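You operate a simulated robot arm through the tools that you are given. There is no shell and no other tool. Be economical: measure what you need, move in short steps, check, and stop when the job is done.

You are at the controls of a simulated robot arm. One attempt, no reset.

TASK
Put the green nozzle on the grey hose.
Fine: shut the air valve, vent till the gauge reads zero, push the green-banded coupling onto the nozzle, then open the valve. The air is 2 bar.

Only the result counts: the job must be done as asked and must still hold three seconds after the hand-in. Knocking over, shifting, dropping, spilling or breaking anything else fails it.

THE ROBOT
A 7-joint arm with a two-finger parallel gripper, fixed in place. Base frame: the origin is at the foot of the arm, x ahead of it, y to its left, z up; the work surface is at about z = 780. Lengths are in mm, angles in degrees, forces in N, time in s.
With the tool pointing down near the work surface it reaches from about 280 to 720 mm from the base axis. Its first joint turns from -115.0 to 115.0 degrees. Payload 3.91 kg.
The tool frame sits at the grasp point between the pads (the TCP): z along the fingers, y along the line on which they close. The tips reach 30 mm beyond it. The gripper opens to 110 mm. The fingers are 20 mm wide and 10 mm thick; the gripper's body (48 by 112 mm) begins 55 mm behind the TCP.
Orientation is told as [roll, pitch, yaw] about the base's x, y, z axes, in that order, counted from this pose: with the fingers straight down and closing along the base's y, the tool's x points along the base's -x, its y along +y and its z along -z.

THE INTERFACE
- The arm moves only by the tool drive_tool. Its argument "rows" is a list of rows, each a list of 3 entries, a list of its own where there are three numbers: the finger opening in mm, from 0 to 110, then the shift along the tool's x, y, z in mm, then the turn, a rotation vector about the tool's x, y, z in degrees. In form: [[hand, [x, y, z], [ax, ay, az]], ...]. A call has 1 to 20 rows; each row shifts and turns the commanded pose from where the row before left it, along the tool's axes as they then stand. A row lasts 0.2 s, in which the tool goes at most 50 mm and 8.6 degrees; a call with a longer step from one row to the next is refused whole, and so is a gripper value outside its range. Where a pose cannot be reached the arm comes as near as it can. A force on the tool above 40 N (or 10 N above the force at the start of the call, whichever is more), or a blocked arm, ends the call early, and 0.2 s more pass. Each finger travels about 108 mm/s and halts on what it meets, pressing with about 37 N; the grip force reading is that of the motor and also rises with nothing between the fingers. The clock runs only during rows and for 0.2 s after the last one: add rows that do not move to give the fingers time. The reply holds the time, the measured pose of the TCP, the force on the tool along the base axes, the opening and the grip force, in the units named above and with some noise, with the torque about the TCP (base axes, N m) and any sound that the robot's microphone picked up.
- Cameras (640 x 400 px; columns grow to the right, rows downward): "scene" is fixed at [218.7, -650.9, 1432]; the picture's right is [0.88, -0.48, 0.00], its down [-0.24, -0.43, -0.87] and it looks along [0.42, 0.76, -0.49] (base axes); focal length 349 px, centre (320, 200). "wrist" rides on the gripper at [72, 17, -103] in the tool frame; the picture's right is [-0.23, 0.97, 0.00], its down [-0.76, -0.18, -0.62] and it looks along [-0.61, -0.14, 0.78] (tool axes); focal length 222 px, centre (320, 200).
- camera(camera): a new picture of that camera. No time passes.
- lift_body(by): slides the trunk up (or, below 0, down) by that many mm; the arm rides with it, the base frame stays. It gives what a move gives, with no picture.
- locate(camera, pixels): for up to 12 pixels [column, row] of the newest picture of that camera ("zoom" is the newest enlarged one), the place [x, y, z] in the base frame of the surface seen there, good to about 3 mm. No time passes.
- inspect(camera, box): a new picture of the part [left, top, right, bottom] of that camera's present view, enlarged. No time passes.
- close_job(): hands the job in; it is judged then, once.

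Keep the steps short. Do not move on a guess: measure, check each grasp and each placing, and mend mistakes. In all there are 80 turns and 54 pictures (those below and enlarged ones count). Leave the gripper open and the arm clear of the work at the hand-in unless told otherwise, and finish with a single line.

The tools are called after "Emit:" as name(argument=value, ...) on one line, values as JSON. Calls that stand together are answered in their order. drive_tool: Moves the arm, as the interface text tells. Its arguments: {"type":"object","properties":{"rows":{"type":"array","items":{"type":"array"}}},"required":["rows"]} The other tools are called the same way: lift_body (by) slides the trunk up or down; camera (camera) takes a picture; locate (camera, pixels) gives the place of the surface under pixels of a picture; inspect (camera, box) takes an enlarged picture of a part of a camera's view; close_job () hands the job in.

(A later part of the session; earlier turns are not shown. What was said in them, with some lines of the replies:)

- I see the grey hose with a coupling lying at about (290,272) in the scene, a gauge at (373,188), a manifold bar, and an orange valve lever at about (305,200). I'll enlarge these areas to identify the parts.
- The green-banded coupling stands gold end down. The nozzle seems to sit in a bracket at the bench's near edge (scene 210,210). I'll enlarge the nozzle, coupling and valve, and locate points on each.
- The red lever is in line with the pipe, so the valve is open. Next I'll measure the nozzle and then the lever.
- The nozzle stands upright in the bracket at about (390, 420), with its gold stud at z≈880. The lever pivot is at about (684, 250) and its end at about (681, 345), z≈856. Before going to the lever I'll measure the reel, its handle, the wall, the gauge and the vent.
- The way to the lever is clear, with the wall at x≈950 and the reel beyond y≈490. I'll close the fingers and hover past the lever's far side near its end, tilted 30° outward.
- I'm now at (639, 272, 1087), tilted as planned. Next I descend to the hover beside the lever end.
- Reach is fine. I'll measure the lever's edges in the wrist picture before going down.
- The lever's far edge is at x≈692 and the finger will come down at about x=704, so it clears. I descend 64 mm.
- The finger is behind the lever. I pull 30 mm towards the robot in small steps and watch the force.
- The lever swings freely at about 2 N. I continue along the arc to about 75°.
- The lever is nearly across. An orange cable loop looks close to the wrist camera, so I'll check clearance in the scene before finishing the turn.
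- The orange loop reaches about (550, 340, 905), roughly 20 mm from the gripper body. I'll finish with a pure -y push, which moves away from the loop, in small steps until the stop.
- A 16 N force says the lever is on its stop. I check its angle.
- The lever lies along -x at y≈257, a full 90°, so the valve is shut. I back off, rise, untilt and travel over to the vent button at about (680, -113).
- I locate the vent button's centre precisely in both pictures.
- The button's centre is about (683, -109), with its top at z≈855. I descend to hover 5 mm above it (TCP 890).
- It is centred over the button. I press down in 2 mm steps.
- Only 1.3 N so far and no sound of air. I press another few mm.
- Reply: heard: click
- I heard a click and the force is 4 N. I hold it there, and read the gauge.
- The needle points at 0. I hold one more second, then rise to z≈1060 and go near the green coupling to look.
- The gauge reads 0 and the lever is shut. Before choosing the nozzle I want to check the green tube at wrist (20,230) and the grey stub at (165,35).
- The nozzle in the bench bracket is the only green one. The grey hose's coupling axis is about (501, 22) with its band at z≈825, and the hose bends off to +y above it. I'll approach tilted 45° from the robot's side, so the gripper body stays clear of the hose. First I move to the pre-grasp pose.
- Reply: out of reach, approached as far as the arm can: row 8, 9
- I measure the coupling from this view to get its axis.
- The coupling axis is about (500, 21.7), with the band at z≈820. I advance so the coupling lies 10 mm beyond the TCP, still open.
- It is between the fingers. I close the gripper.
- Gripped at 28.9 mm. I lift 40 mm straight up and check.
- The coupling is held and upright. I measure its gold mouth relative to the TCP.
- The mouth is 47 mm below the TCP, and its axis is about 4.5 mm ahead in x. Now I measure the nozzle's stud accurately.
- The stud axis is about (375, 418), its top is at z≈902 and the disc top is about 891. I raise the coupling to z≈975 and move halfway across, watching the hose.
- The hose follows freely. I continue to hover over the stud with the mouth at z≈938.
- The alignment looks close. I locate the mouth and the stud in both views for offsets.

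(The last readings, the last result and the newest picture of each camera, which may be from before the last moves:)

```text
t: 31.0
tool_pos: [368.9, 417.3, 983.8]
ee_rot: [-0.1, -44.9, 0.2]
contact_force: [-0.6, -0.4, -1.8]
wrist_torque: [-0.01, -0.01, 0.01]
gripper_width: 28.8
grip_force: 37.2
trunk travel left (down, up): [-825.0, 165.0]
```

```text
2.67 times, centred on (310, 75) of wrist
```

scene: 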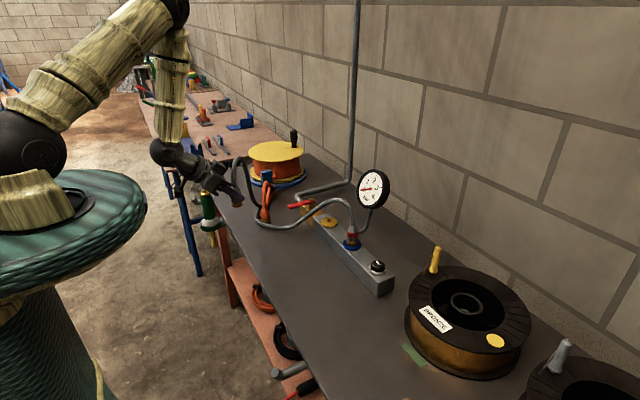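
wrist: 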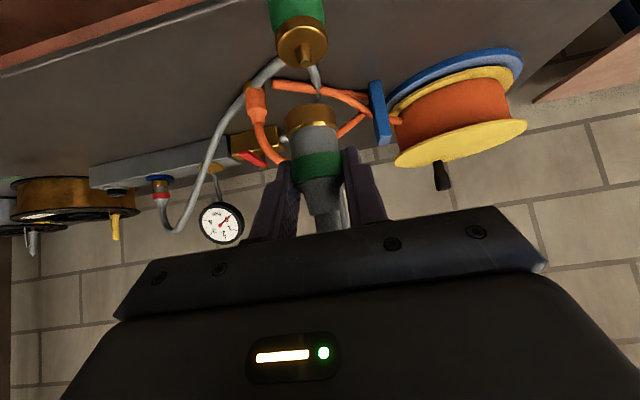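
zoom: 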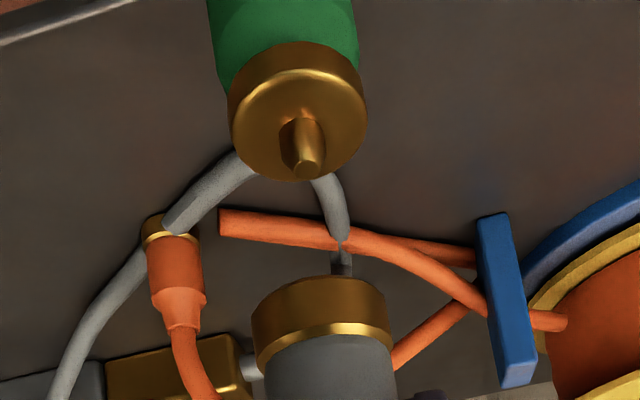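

The offsets are within about 1 mm. I correct +1 in x and +0.7 in y, then lower until the mouth is just above the stud tip.

Emit:
drive_tool(rows=[[0, [7.5, 0.7, 8], [0, 0, 0]], [0, [7.5, 0, 8], [0, 0, 0]], [0, [7.5, 0, 8], [0, 0, 0]], [0, [0, 0, 0], [0, 0, 0]], [0, [0, 0, 0], [0, 0, 0]]])

Emit:
inspect(camera="wrist", box=[250, 0, 370, 150])

Emit:
inspect(camera="scene", box=[188, 170, 236, 206])

```text
t: 32.2
tool_pos: [369.8, 415.8, 949.5]
ee_rot: [0.0, -45.0, 0.1]
contact_force: [-0.1, -1.1, -1.1]
wrist_torque: [-0.04, -0.02, -0.03]
gripper_width: 28.6
grip_force: 37.2
trunk travel left (down, up): [-825.0, 165.0]
```

```text
2.67 times, centred on (310, 75) of wrist
```

zoom: 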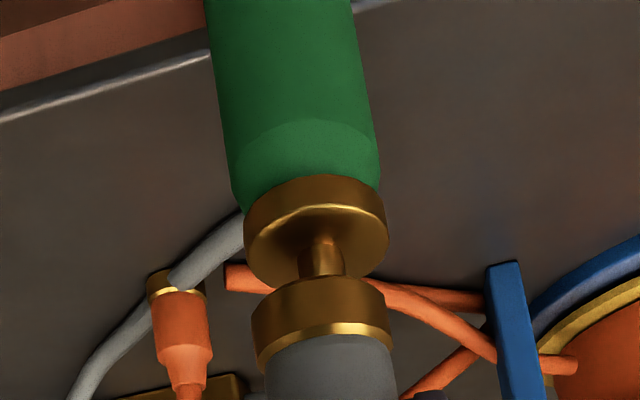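

```text
11.11 times, centred on (212, 188) of scene
```

zoom: 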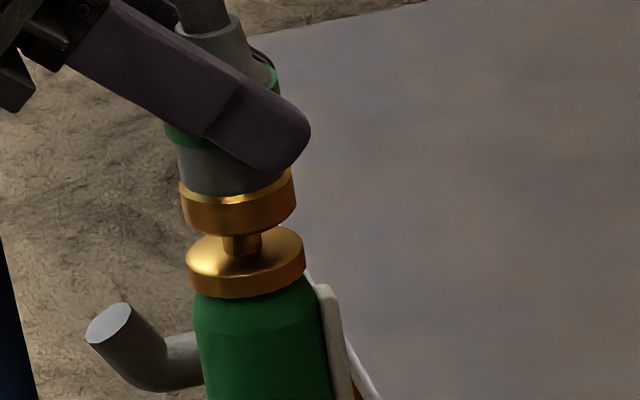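

In the wrist view the mouth sits about 1.5 mm too far towards -y; the scene view is aligned. I shift +1.5 in y and lower 3 mm.

Emit:
drive_tool(rows=[[0, [0, 1.5, 0], [0, 0, 0]], [0, [0, 0, 0], [0, 0, 0]], [0, [1.4, 0, 1.4], [0, 0, 0]], [0, [1.4, 0, 1.4], [0, 0, 0]], [0, [0, 0, 0], [0, 0, 0]], [0, [0, 0, 0], [0, 0, 0]]])

Emit:
inspect(camera="wrist", box=[250, 0, 370, 150])

```text
t: 33.6
tool_pos: [371.7, 418.1, 946.1]
ee_rot: [0.0, -45.0, 0.0]
contact_force: [0.2, 0.2, -0.4]
wrist_torque: [-0.01, -0.03, 0.02]
gripper_width: 28.8
grip_force: 37.0
trunk travel left (down, up): [-825.0, 165.0]
```

```text
2.67 times, centred on (310, 75) of wrist
```

zoom: 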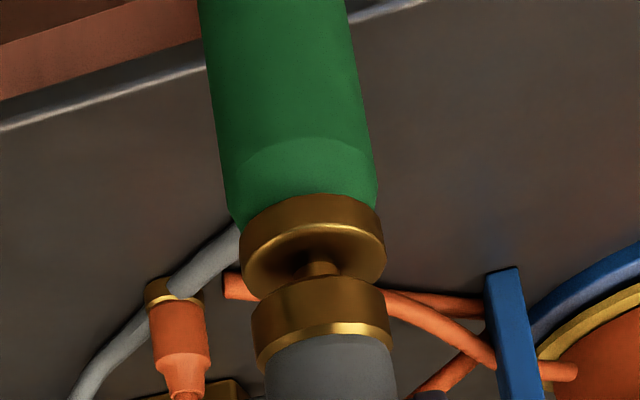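

It is aligned now, the stud is entering and there is no contact force. I press down in 1.5 mm steps.

Emit:
drive_tool(rows=[[0, [1.06, 0, 1.06], [0, 0, 0]], [0, [1.06, 0, 1.06], [0, 0, 0]], [0, [1.06, 0, 1.06], [0, 0, 0]], [0, [1.06, 0, 1.06], [0, 0, 0]], [0, [0, 0, 0], [0, 0, 0]]])

```text
t: 34.8
tool_pos: [370.9, 419.4, 939.8]
ee_rot: [0.0, -45.0, 0.1]
contact_force: [-0.3, 0.3, -1.4]
wrist_torque: [-0.02, 0.0, -0.03]
gripper_width: 28.6
grip_force: 37.5
trunk travel left (down, up): [-825.0, 165.0]
```

No resistance yet at TCP z 939.8. I continue.

Emit:
drive_tool(rows=[[0, [1.06, 0, 1.06], [0, 0, 0]], [0, [1.06, 0, 1.06], [0, 0, 0]], [0, [1.06, 0, 1.06], [0, 0, 0]], [0, [0, 0, 0], [0, 0, 0]]])

Emit:
inspect(camera="wrist", box=[250, 0, 370, 150])

```text
t: 36.0
tool_pos: [370.9, 419.6, 938.3]
ee_rot: [0.5, -45.6, -0.2]
contact_force: [-7.3, -4.9, 18.6]
wrist_torque: [-0.53, 0.6, -0.03]
gripper_width: 28.6
grip_force: 36.8
trunk travel left (down, up): [-825.0, 165.0]
stopped in row 4: the force on the tool passed its limit at 41 N (the readings are from after the stop); the commanded pose is now the measured one
```

```text
2.67 times, centred on (310, 75) of wrist
```

zoom: 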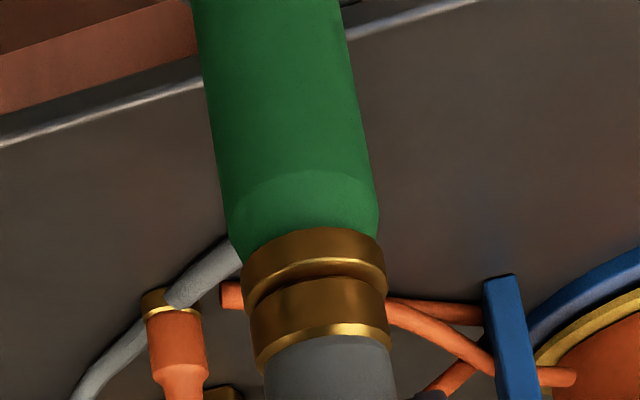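

It stopped at 41 N with no click. I check the gap from the scene.

Emit:
inspect(camera="scene", box=[196, 176, 228, 200])

Emit:
locate(camera="zoom", pixels=[[320, 150], [320, 170], [320, 190], [320, 210], [320, 230], [320, 260]])

```text
16.00 times, centred on (212, 188) of scene
```

zoom: 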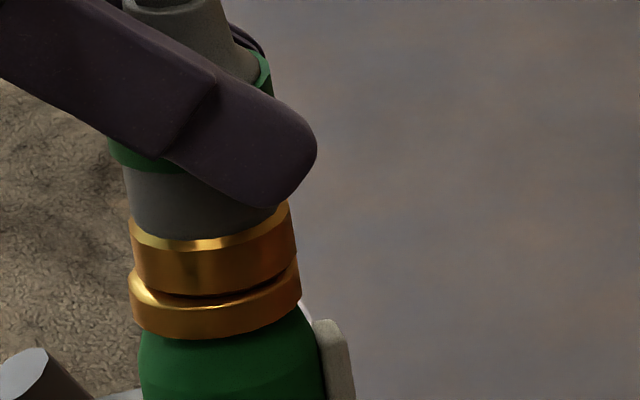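

```text
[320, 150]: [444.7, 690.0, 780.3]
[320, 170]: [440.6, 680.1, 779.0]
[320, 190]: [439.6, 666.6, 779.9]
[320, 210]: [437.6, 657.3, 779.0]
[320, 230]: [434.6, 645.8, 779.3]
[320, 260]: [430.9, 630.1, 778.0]
```

A gap of 1–2 mm remains, so it has not latched. I press on in 0.4 mm steps with dwells.

Emit:
drive_tool(rows=[[0, [0.3, 0, 0.3], [0, 0, 0]], [0, [0, 0, 0], [0, 0, 0]], [0, [0.3, 0, 0.3], [0, 0, 0]], [0, [0, 0, 0], [0, 0, 0]], [0, [0.3, 0, 0.3], [0, 0, 0]], [0, [0, 0, 0], [0, 0, 0]], [0, [0.3, 0, 0.3], [0, 0, 0]], [0, [0, 0, 0], [0, 0, 0]]])

```text
t: 37.6
tool_pos: [371.9, 420.5, 938.9]
ee_rot: [0.6, -45.6, -0.3]
contact_force: [-5.8, -6.1, 21.2]
wrist_torque: [-0.61, 0.53, -0.06]
gripper_width: 29.0
grip_force: 36.5
trunk travel left (down, up): [-825.0, 165.0]
stopped in row 8: the force on the tool passed its limit at 40 N (the readings are from after the stop); the commanded pose is now the measured one
```

The reaction force (-6, -6, +21) says the coupling sits about 1 mm too far to +x/+y. I lift 2 mm, shift (-1, -0.8), and press again.

Emit:
drive_tool(rows=[[0, [-1.4, 0, -1.4], [0, 0, 0]], [0, [0, 0, 0], [0, 0, 0]], [0, [0.7, -0.8, -0.7], [0, 0, 0]], [0, [0, 0, 0], [0, 0, 0]], [0, [0, 0, 0], [0, 0, 0]]])

```text
t: 38.8
tool_pos: [371.2, 420.2, 938.5]
ee_rot: [0.5, -45.5, -0.4]
contact_force: [2.0, -3.1, 5.0]
wrist_torque: [-0.19, -0.38, -0.03]
gripper_width: 28.6
grip_force: 37.0
trunk travel left (down, up): [-825.0, 165.0]
```

The force is still 5 N and the orientation has drifted by half a degree from the presses. I lift 4 mm more, restore the orientation and read the forces free of contact.

Emit:
drive_tool(rows=[[0, [-1.4, 0, -1.4], [0, 0, 0]], [0, [-1.4, 0, -1.4], [0.21, 0.5, -0.28]], [0, [0, 0, 0], [0, 0, 0]], [0, [0, 0, 0], [0, 0, 0]]])

Emit:
inspect(camera="wrist", box=[250, 0, 370, 150])

Emit:
inspect(camera="scene", box=[196, 176, 228, 206])

```text
t: 39.8
tool_pos: [371.7, 421.4, 942.7]
ee_rot: [-0.1, -44.9, 0.2]
contact_force: [0.9, -0.4, -2.6]
wrist_torque: [0.0, 0.02, -0.02]
gripper_width: 28.7
grip_force: 36.6
trunk travel left (down, up): [-825.0, 165.0]
```

```text
2.67 times, centred on (310, 75) of wrist
```

zoom: 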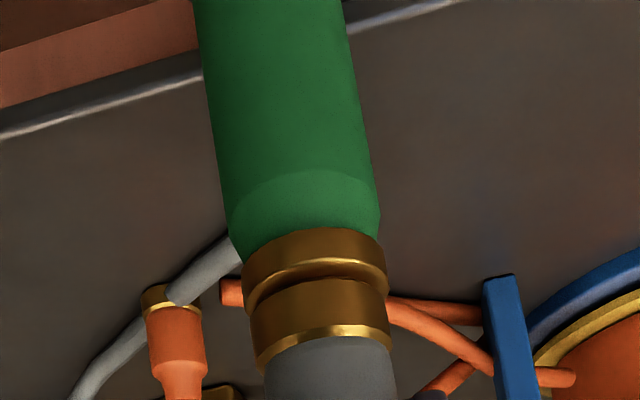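

```text
13.33 times, centred on (212, 191) of scene
```

zoom: 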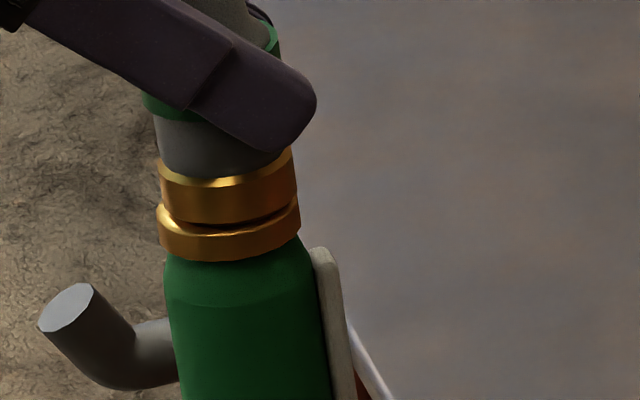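

Lifting 4 mm brought the nozzle up with the coupling: the scene shows the disc 1.3 px higher and the load is 2.6 N. So it is at least engaged, but I heard no click. I lower it back into its bracket and press gradually, ending short of the limit.

Emit:
drive_tool(rows=[[0, [1.06, 0, 1.06], [0, 0, 0]], [0, [1.06, 0, 1.06], [0, 0, 0]], [0, [0.5, 0, 0.5], [0, 0, 0]], [0, [0, 0, 0], [0, 0, 0]]])

```text
t: 40.8
tool_pos: [372.1, 420.8, 939.0]
ee_rot: [0.0, -45.0, 0.1]
contact_force: [-1.2, -0.1, 2.2]
wrist_torque: [-0.03, -0.05, 0.0]
gripper_width: 28.7
grip_force: 37.5
trunk travel left (down, up): [-825.0, 165.0]
```

Seated again with little force. I press in 0.3 mm steps.

Emit:
drive_tool(rows=[[0, [0.2, 0, 0.2], [0, 0, 0]], [0, [0.2, 0, 0.2], [0, 0, 0]], [0, [0.2, 0, 0.2], [0, 0, 0]], [0, [0, 0, 0], [0, 0, 0]]])

```text
t: 41.8
tool_pos: [370.9, 419.9, 939.7]
ee_rot: [0.0, -45.1, 0.2]
contact_force: [-1.0, -0.7, 13.1]
wrist_torque: [-0.05, -0.39, -0.01]
gripper_width: 28.6
grip_force: 36.4
trunk travel left (down, up): [-825.0, 165.0]
```

13 N with little side load. I keep pressing.

Emit:
drive_tool(rows=[[0, [0.2, 0, 0.2], [0, 0, 0]], [0, [0.2, 0, 0.2], [0, 0, 0]], [0, [0.2, 0, 0.2], [0, 0, 0]], [0, [0, 0, 0], [0, 0, 0]]])

```text
t: 42.8
tool_pos: [371.5, 420.7, 938.2]
ee_rot: [0.3, -45.1, 0.1]
contact_force: [-3.7, -0.1, 29.7]
wrist_torque: [-0.05, -0.42, 0.03]
gripper_width: 28.6
grip_force: 36.8
trunk travel left (down, up): [-825.0, 165.0]
```

Emit:
drive_tool(rows=[[0, [0.15, 0, 0.15], [0, 0, 0]], [0, [0.1, 0, 0.1], [0, 0, 0]], [0, [0, 0, 0], [0, 0, 0]]])

```text
t: 43.6
tool_pos: [370.3, 420.7, 938.3]
ee_rot: [0.2, -45.2, 0.0]
contact_force: [-2.9, 1.3, 31.4]
wrist_torque: [0.12, -0.6, 0.05]
gripper_width: 28.6
grip_force: 36.8
trunk travel left (down, up): [-825.0, 165.0]
```

I'm at 31 N and have not reached the limit. I continue carefully.

Emit:
drive_tool(rows=[[0, [0.15, 0, 0.15], [0, 0, 0]], [0, [0.1, 0, 0.1], [0, 0, 0]], [0, [0, 0, 0], [0, 0, 0]]])

Emit:
inspect(camera="scene", box=[196, 176, 228, 206])

```text
t: 44.4
tool_pos: [370.0, 419.1, 938.1]
ee_rot: [0.2, -45.2, 0.0]
contact_force: [-2.7, 3.4, 32.9]
wrist_torque: [0.24, -0.54, 0.06]
gripper_width: 28.4
grip_force: 36.4
trunk travel left (down, up): [-825.0, 165.0]
```

```text
13.33 times, centred on (212, 191) of scene
```

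zoom: 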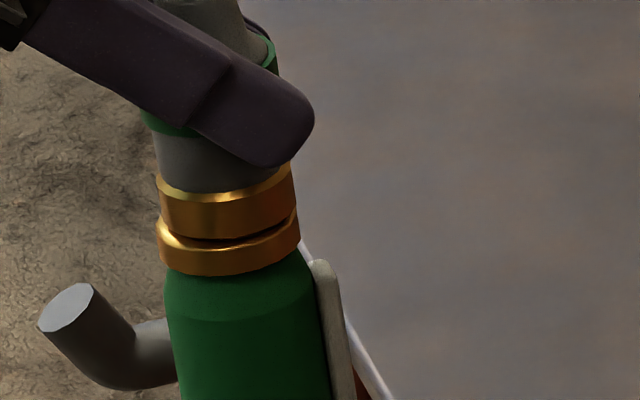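

33 N and no click. I ratchet the force up a bit more, listening.

Emit:
drive_tool(rows=[[0, [0.2, 0, 0.2], [0, 0, 0]], [0, [0.2, 0, 0.2], [0, 0, 0]], [0, [0, 0, 0], [0, 0, 0]]])

```text
t: 45.2
tool_pos: [370.0, 420.5, 938.6]
ee_rot: [0.2, -45.2, 0.0]
contact_force: [-4.9, 3.8, 36.3]
wrist_torque: [0.19, -0.28, 0.06]
gripper_width: 29.0
grip_force: 37.3
trunk travel left (down, up): [-825.0, 165.0]
```

Emit:
drive_tool(rows=[[0, [0.2, 0, 0.2], [0, 0, 0]], [0, [0.2, 0, 0.2], [0, 0, 0]], [0, [0, 0, 0], [0, 0, 0]]])

```text
t: 46.0
tool_pos: [370.3, 420.9, 936.4]
ee_rot: [0.1, -45.0, 0.0]
contact_force: [-4.7, 4.9, 33.2]
wrist_torque: [0.36, -0.17, 0.09]
gripper_width: 29.1
grip_force: 37.2
trunk travel left (down, up): [-825.0, 165.0]
```

The force fell slightly while z went down, so something slid. I look at the joint.

Emit:
inspect(camera="wrist", box=[250, 50, 370, 200])

```text
2.67 times, centred on (310, 125) of wrist
```

zoom: 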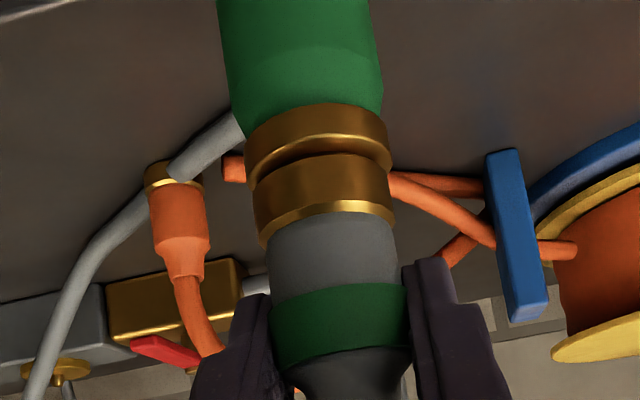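

The coupling slid about 3 mm up in my fingers. Measured in the pictures, ring plus disc height (6.3–6.6 px) equals the sum of the parts (6.45 px), so the ring is flush on the disc. To tell a real latch from a friction jam, I'll release, regrip and lift a few mm.

Emit:
drive_tool(rows=[[0, [-0.7, 0, -0.7], [0, 0, 0]], [60, [0, 0, 0], [0, 0, 0]], [60, [0, 0, 0], [0, 0, 0]], [60, [-2.5, 0, -2.5], [0, 0, 0]], [60, [0, 0, 0], [0, 0, 0]], [0, [0, 0, 0], [0, 0, 0]], [0, [0, 0, 0], [0, 0, 0]], [0, [0, 0, 0], [0, 0, 0]]])

```text
t: 47.8
tool_pos: [372.9, 419.7, 938.7]
ee_rot: [-0.1, -45.0, 0.2]
contact_force: [-0.2, -0.7, -1.6]
wrist_torque: [0.1, 0.03, 0.0]
gripper_width: 28.9
grip_force: 36.5
trunk travel left (down, up): [-825.0, 165.0]
```

Regripped at 28.9 mm with hardly any force. I lift 8 mm and look.

Emit:
drive_tool(rows=[[0, [-1.4, 0, -1.4], [0, 0, 0]], [0, [-1.4, 0, -1.4], [0, 0, 0]], [0, [-1.4, 0, -1.4], [0, 0, 0]], [0, [-1.4, 0, -1.4], [0, 0, 0]], [0, [0, 0, 0], [0, 0, 0]]])

Emit:
inspect(camera="scene", box=[192, 176, 236, 236])

```text
t: 49.0
tool_pos: [371.3, 420.2, 947.0]
ee_rot: [-0.1, -44.8, 0.1]
contact_force: [0.6, -1.1, -2.6]
wrist_torque: [-0.04, 0.0, 0.02]
gripper_width: 28.9
grip_force: 36.8
trunk travel left (down, up): [-825.0, 165.0]
```

```text
6.67 times, centred on (214, 206) of scene
```

zoom: 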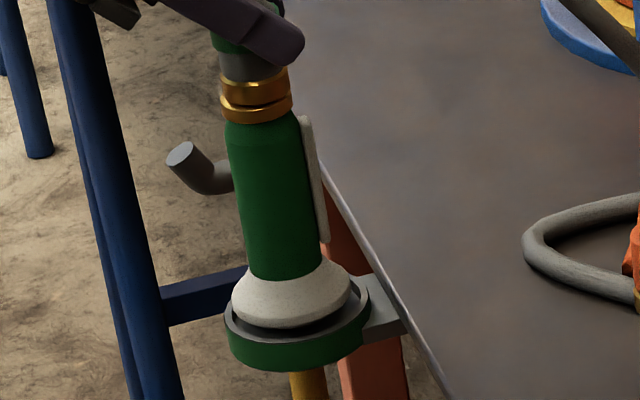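

The nozzle hangs from the coupling, so it is latched. I lower it back into its ring.

Emit:
drive_tool(rows=[[0, [1.4, 0, 1.4], [0, 0, 0]], [0, [1.4, 0, 1.4], [0, 0, 0]], [0, [1.4, 0, 1.4], [0, 0, 0]], [0, [1.4, 0, 1.4], [0, 0, 0]], [0, [0.2, 0, 0.2], [0, 0, 0]], [0, [0, 0, 0], [0, 0, 0]]])

```text
t: 50.4
tool_pos: [372.1, 422.0, 939.1]
ee_rot: [-0.1, -45.0, 0.2]
contact_force: [1.5, -0.6, 0.5]
wrist_torque: [-0.24, -0.27, 0.0]
gripper_width: 28.7
grip_force: 36.7
trunk travel left (down, up): [-825.0, 165.0]
```

It is touching. One more light nudge to seat it, then I open and back away along the tool axis.

Emit:
drive_tool(rows=[[0, [0.3, 0, 0.3], [0, 0, 0]], [0, [0, 0, 0], [0, 0, 0]], [60, [0, 0, 0], [0, 0, 0]], [60, [0, 0, 0], [0, 0, 0]], [60, [0, 0, 0], [0, 0, 0]], [60, [0, 0, -20], [0, 0, 0]], [60, [0, 0, -40], [0, 0, 0]], [60, [0, 0, -40], [0, 0, 0]], [60, [0, 0, 0], [0, 0, 0]]])

Emit:
camera(camera="scene")

```text
t: 52.4
tool_pos: [301.6, 419.5, 1007.7]
ee_rot: [-0.1, -45.0, 0.1]
contact_force: [0.0, -0.6, 0.6]
wrist_torque: [0.02, 0.01, -0.01]
gripper_width: 60.1
grip_force: 0.0
trunk travel left (down, up): [-825.0, 165.0]
```

```text
6 pictures are left
```

scene: 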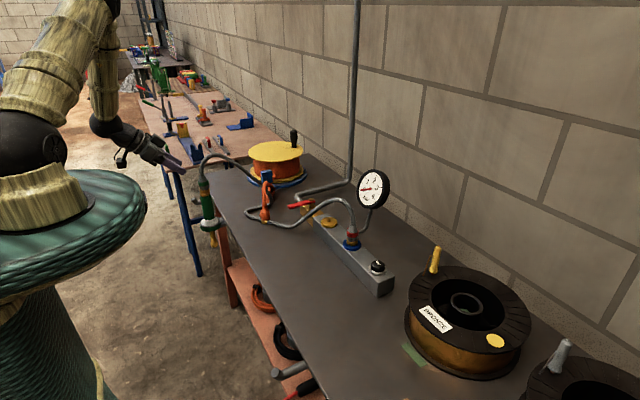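

The nozzle stands coupled in its ring, the gauge is at 0 and the lever is shut. I measure the hose's new path and the lever before opening the valve.

Emit:
locate(camera="scene", pixels=[[216, 155], [232, 160], [248, 173], [262, 185], [250, 212], [275, 226], [300, 222], [318, 208], [335, 201], [294, 206], [266, 190], [204, 182]])

Emit:
inspect(camera="scene", box=[190, 140, 350, 240])

```text
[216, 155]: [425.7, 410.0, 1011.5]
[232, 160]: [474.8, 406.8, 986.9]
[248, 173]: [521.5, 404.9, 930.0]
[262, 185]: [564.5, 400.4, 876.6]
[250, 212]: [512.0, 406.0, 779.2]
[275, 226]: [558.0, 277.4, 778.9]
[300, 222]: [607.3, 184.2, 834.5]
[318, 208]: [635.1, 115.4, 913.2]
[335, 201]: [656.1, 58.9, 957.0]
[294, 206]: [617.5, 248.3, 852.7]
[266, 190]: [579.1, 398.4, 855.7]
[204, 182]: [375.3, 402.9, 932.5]
```

```text
4.00 times, centred on (270, 190) of scene
```

zoom: 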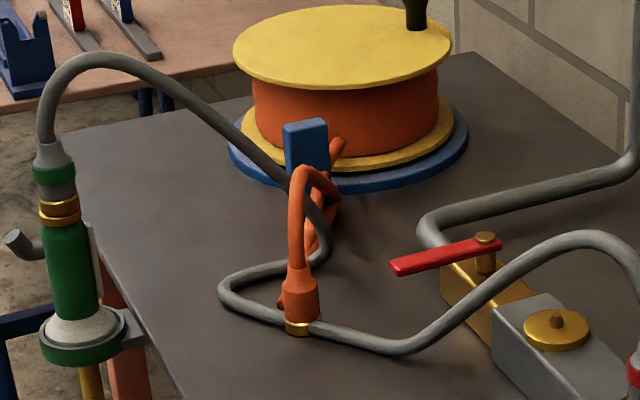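

The path is clear. To push the lever back I use less tilt (15°), so the wrist camera stays well above the orange loop. I rise above the hose first, close the fingers, then go above the lever's -y side.

Emit:
drive_tool(rows=[[60, [-26, 0, -26], [0, 0, 0]], [60, [-26, 0, -26], [0, 0, 0]], [60, [-26, 0, -26], [0, 0, 0]], [0, [0, 0, 0], [0, 7.5, 0]], [0, [0, 0, 0], [0, 7.5, 0]], [0, [0, 0, 0], [0, 7.5, 0]], [0, [0, 0, 0], [0, 7.5, 0]], [0, [-35.1, -21.2, 9.4], [0, 0, 0]], [0, [-35.1, -21.2, 9.4], [0, 0, 0]], [0, [-35.1, -21.2, 9.4], [0, 0, 0]], [0, [-35.1, -21.2, 9.4], [0, 0, 0]], [0, [-35.1, -21.2, 9.4], [0, 0, 0]], [0, [-35.1, -21.2, 9.4], [0, 0, 0]], [0, [-35.1, -21.2, 9.4], [0, 0, 0]], [0, [-35.1, -21.2, 9.4], [0, 0, 0]], [0, [-35.1, -21.2, 9.4], [0, 0, 0]], [0, [0, 0, 0], [0, 0, 0]]])

```text
t: 56.0
tool_pos: [631.5, 231.6, 1117.3]
ee_rot: [-0.1, -15.1, 0.2]
contact_force: [0.5, 0.3, 0.1]
wrist_torque: [0.0, -0.05, 0.02]
gripper_width: 0.1
grip_force: 36.7
trunk travel left (down, up): [-825.0, 165.0]
```

I descend to z≈915 beside the lever and check by picture.

Emit:
drive_tool(rows=[[0, [10.85, -1, 38.9], [0, 0, 0]], [0, [10.85, -1, 38.9], [0, 0, 0]], [0, [10.85, -1, 38.9], [0, 0, 0]], [0, [10.85, -1, 38.9], [0, 0, 0]], [0, [10.85, -1, 38.9], [0, 0, 0]], [0, [0, 0, 0], [0, 0, 0]]])

Emit:
camera(camera="wrist")

```text
t: 57.4
tool_pos: [625.8, 224.7, 917.7]
ee_rot: [0.0, -15.1, 0.2]
contact_force: [0.3, 0.8, -0.4]
wrist_torque: [0.01, 0.0, -0.02]
gripper_width: 0.1
grip_force: 36.6
trunk travel left (down, up): [-825.0, 165.0]
```

```text
4 pictures are left
```

wrist: 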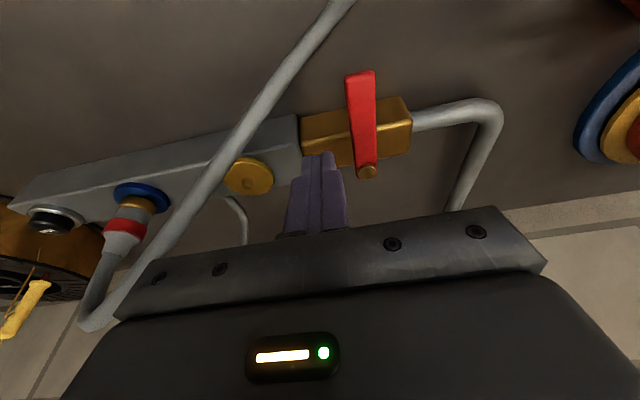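

Emit:
locate(camera="wrist", pixels=[[347, 85], [354, 120], [360, 160], [365, 172], [270, 90], [300, 40], [235, 135], [320, 158]])

```text
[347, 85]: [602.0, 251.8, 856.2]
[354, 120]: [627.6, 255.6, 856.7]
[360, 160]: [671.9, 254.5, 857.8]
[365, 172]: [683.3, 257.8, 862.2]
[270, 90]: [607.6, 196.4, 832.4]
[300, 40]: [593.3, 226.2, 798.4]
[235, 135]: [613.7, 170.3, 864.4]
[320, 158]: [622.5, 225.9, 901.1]
```

The lever's near edge is at y≈251, my finger's face is at 235, and the hose is clear. I descend to z≈875.

Emit:
drive_tool(rows=[[0, [4, 0, 21], [0, 0, 0]], [0, [4, 0, 21], [0, 0, 0]], [0, [0, 0, 0], [0, 0, 0]]])

```text
t: 58.2
tool_pos: [629.7, 225.5, 875.0]
ee_rot: [0.0, -15.0, 0.2]
contact_force: [1.1, -0.4, 0.2]
wrist_torque: [-0.02, -0.01, -0.01]
gripper_width: 0.1
grip_force: 37.7
trunk travel left (down, up): [-825.0, 165.0]
```

I swing the lever back along the arc.

Emit:
drive_tool(rows=[[0, [0.8, 6.2, -0.2], [0, 0, 0]], [0, [0.8, 6.3, -0.2], [0, 0, 0]], [0, [1.5, 6.8, -0.4], [0, 0, 0]], [0, [1.5, 6.8, -0.4], [0, 0, 0]], [0, [-0.2, 7, 0], [0, 0, 0]], [0, [-0.2, 7, 0], [0, 0, 0]], [0, [-1.9, 6.7, 0.5], [0, 0, 0]], [0, [-1.9, 6.7, 0.5], [0, 0, 0]], [0, [-3.5, 5.9, 0.9], [0, 0, 0]], [0, [-3.5, 5.9, 0.9], [0, 0, 0]], [0, [-4.9, 4.8, 1.3], [0, 0, 0]], [0, [-4.9, 4.8, 1.3], [0, 0, 0]], [0, [0, 0, 0], [0, 0, 0]]])

Emit:
camera(camera="wrist")

```text
t: 61.0
tool_pos: [645.7, 301.5, 875.0]
ee_rot: [-0.1, -14.9, 0.2]
contact_force: [0.1, 0.1, 0.2]
wrist_torque: [0.01, 0.0, 0.02]
gripper_width: 0.0
grip_force: 37.0
trunk travel left (down, up): [-825.0, 165.0]
```

```text
3 pictures are left
```

wrist: 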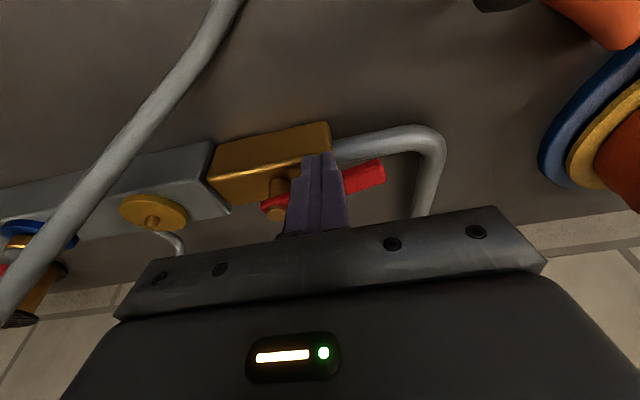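

The lever is nearly in line. I push +x in small steps to its stop.

Emit:
drive_tool(rows=[[0, [-3.9, 2.5, 1], [0, 0, 0]], [0, [-3.9, 2.5, 1], [0, 0, 0]], [0, [-2.4, 1, 0.6], [0, 0, 0]], [0, [-1.9, 0, 0.5], [0, 0, 0]], [0, [0, 0, 0], [0, 0, 0]]])

```text
t: 62.2
tool_pos: [658.0, 306.3, 874.7]
ee_rot: [0.0, -14.9, 0.2]
contact_force: [-8.6, -2.9, 0.3]
wrist_torque: [-0.03, 0.22, -0.09]
gripper_width: 0.1
grip_force: 37.2
trunk travel left (down, up): [-825.0, 165.0]
```

8.6 N: it is meeting the stop. One more mm, then I back off and check the angle, gauge and nozzle.

Emit:
drive_tool(rows=[[0, [-1, 0, 0.26], [0, 0, 0]], [0, [0, 0, 0], [0, 0, 0]]])

```text
t: 62.8
tool_pos: [657.8, 306.0, 874.2]
ee_rot: [-0.1, -14.9, 0.1]
contact_force: [-18.4, -4.0, -2.4]
wrist_torque: [0.04, 0.51, -0.06]
gripper_width: 0.1
grip_force: 36.4
trunk travel left (down, up): [-825.0, 165.0]
```

The lever is on its stop at 18 N. I back off 5 mm, rise straight up, return to the starting area, open the gripper and look.

Emit:
drive_tool(rows=[[0, [4.8, 0, -1.3], [0, 0, 0]], [0, [-11.7, 0, -43.5], [0, 0, 0]], [0, [-11.7, 0, -43.5], [0, 0, 0]], [0, [-11.7, 0, -43.5], [0, 0, 0]], [0, [-11.7, 0, -43.5], [0, 0, 0]], [0, [-11.7, 0, -43.5], [0, 0, 0]], [0, [0, 0, 0], [0, 7.5, 0]], [0, [0, 0, 0], [0, 7.5, 0]], [80, [35, -40, 0], [0, 0, 0]], [80, [35, -40, 0], [0, 0, 0]], [80, [35, -40, 0], [0, 0, 0]], [80, [35, -40, 0], [0, 0, 0]], [80, [0, 0, 0], [0, 0, 0]]])

Emit:
camera(camera="scene")

Emit:
inspect(camera="scene", box=[185, 140, 405, 260])

```text
refused: row 9 steps farther than a row can; nothing moved
```

```text
2 pictures are left
```

scene: 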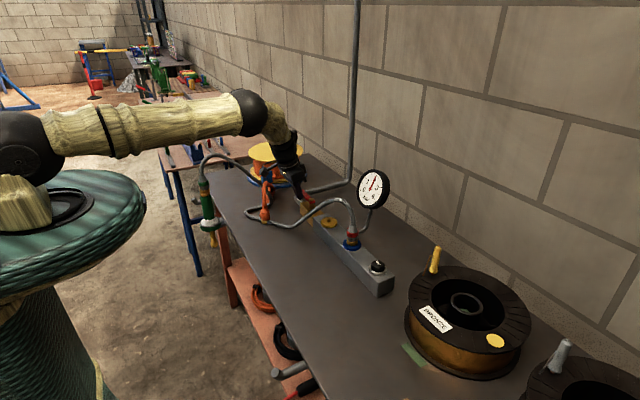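

```text
2.91 times, centred on (295, 200) of scene
```

zoom: 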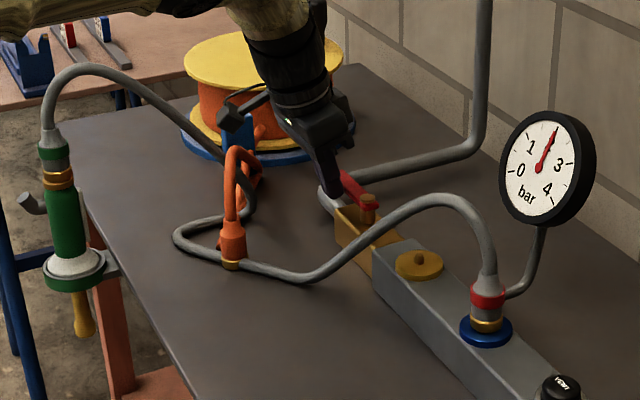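

The gauge is back at 2 bar and the nozzle and coupling are holding. That retreat call was refused because its steps were too long, so I retry it with shorter ones.

Emit:
drive_tool(rows=[[0, [4.8, 0, -1.3], [0, 0, 0]], [0, [-11.7, 0, -43.5], [0, 0, 0]], [0, [-11.7, 0, -43.5], [0, 0, 0]], [0, [-11.7, 0, -43.5], [0, 0, 0]], [0, [-11.7, 0, -43.5], [0, 0, 0]], [0, [-11.7, 0, -43.5], [0, 0, 0]], [0, [0, 0, 0], [0, 7.5, 0]], [0, [0, 0, 0], [0, 7.5, 0]], [80, [28, -32, 0], [0, 0, 0]], [80, [28, -32, 0], [0, 0, 0]], [80, [28, -32, 0], [0, 0, 0]], [80, [28, -32, 0], [0, 0, 0]], [80, [28, -32, 0], [0, 0, 0]], [80, [0, 0, 0], [0, 0, 0]]])

Emit:
inspect(camera="scene", box=[185, 140, 405, 260])

```text
t: 65.8
tool_pos: [516.5, 147.2, 1101.2]
ee_rot: [-0.1, 0.0, 0.3]
contact_force: [0.0, 0.3, -0.1]
wrist_torque: [0.0, -0.01, 0.01]
gripper_width: 80.1
grip_force: 0.1
trunk travel left (down, up): [-825.0, 165.0]
```

```text
2.91 times, centred on (295, 200) of scene
```

zoom: 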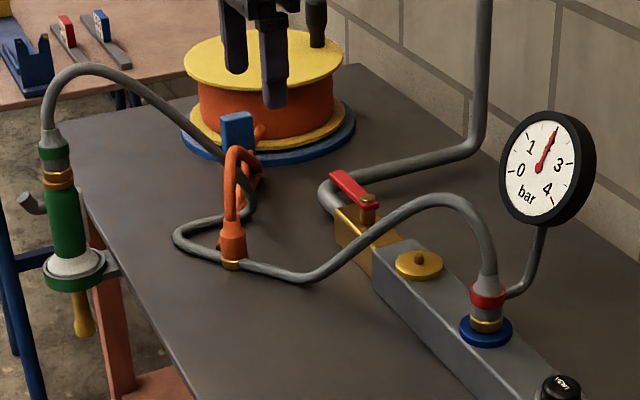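

The lever is back in line with the pipe, the gauge reads 2 bar, and the coupling is on the nozzle in its ring. The arm is clear and the gripper is open, so I hand in.

Emit:
close_job()

```text
The job is handed in.
```

The green nozzle is on the grey hose and sitting in its bracket, with the valve open again and the gauge at 2 bar; I heard no click from the coupling, but it lifted the nozzle after a regrip and held once the air was back on.
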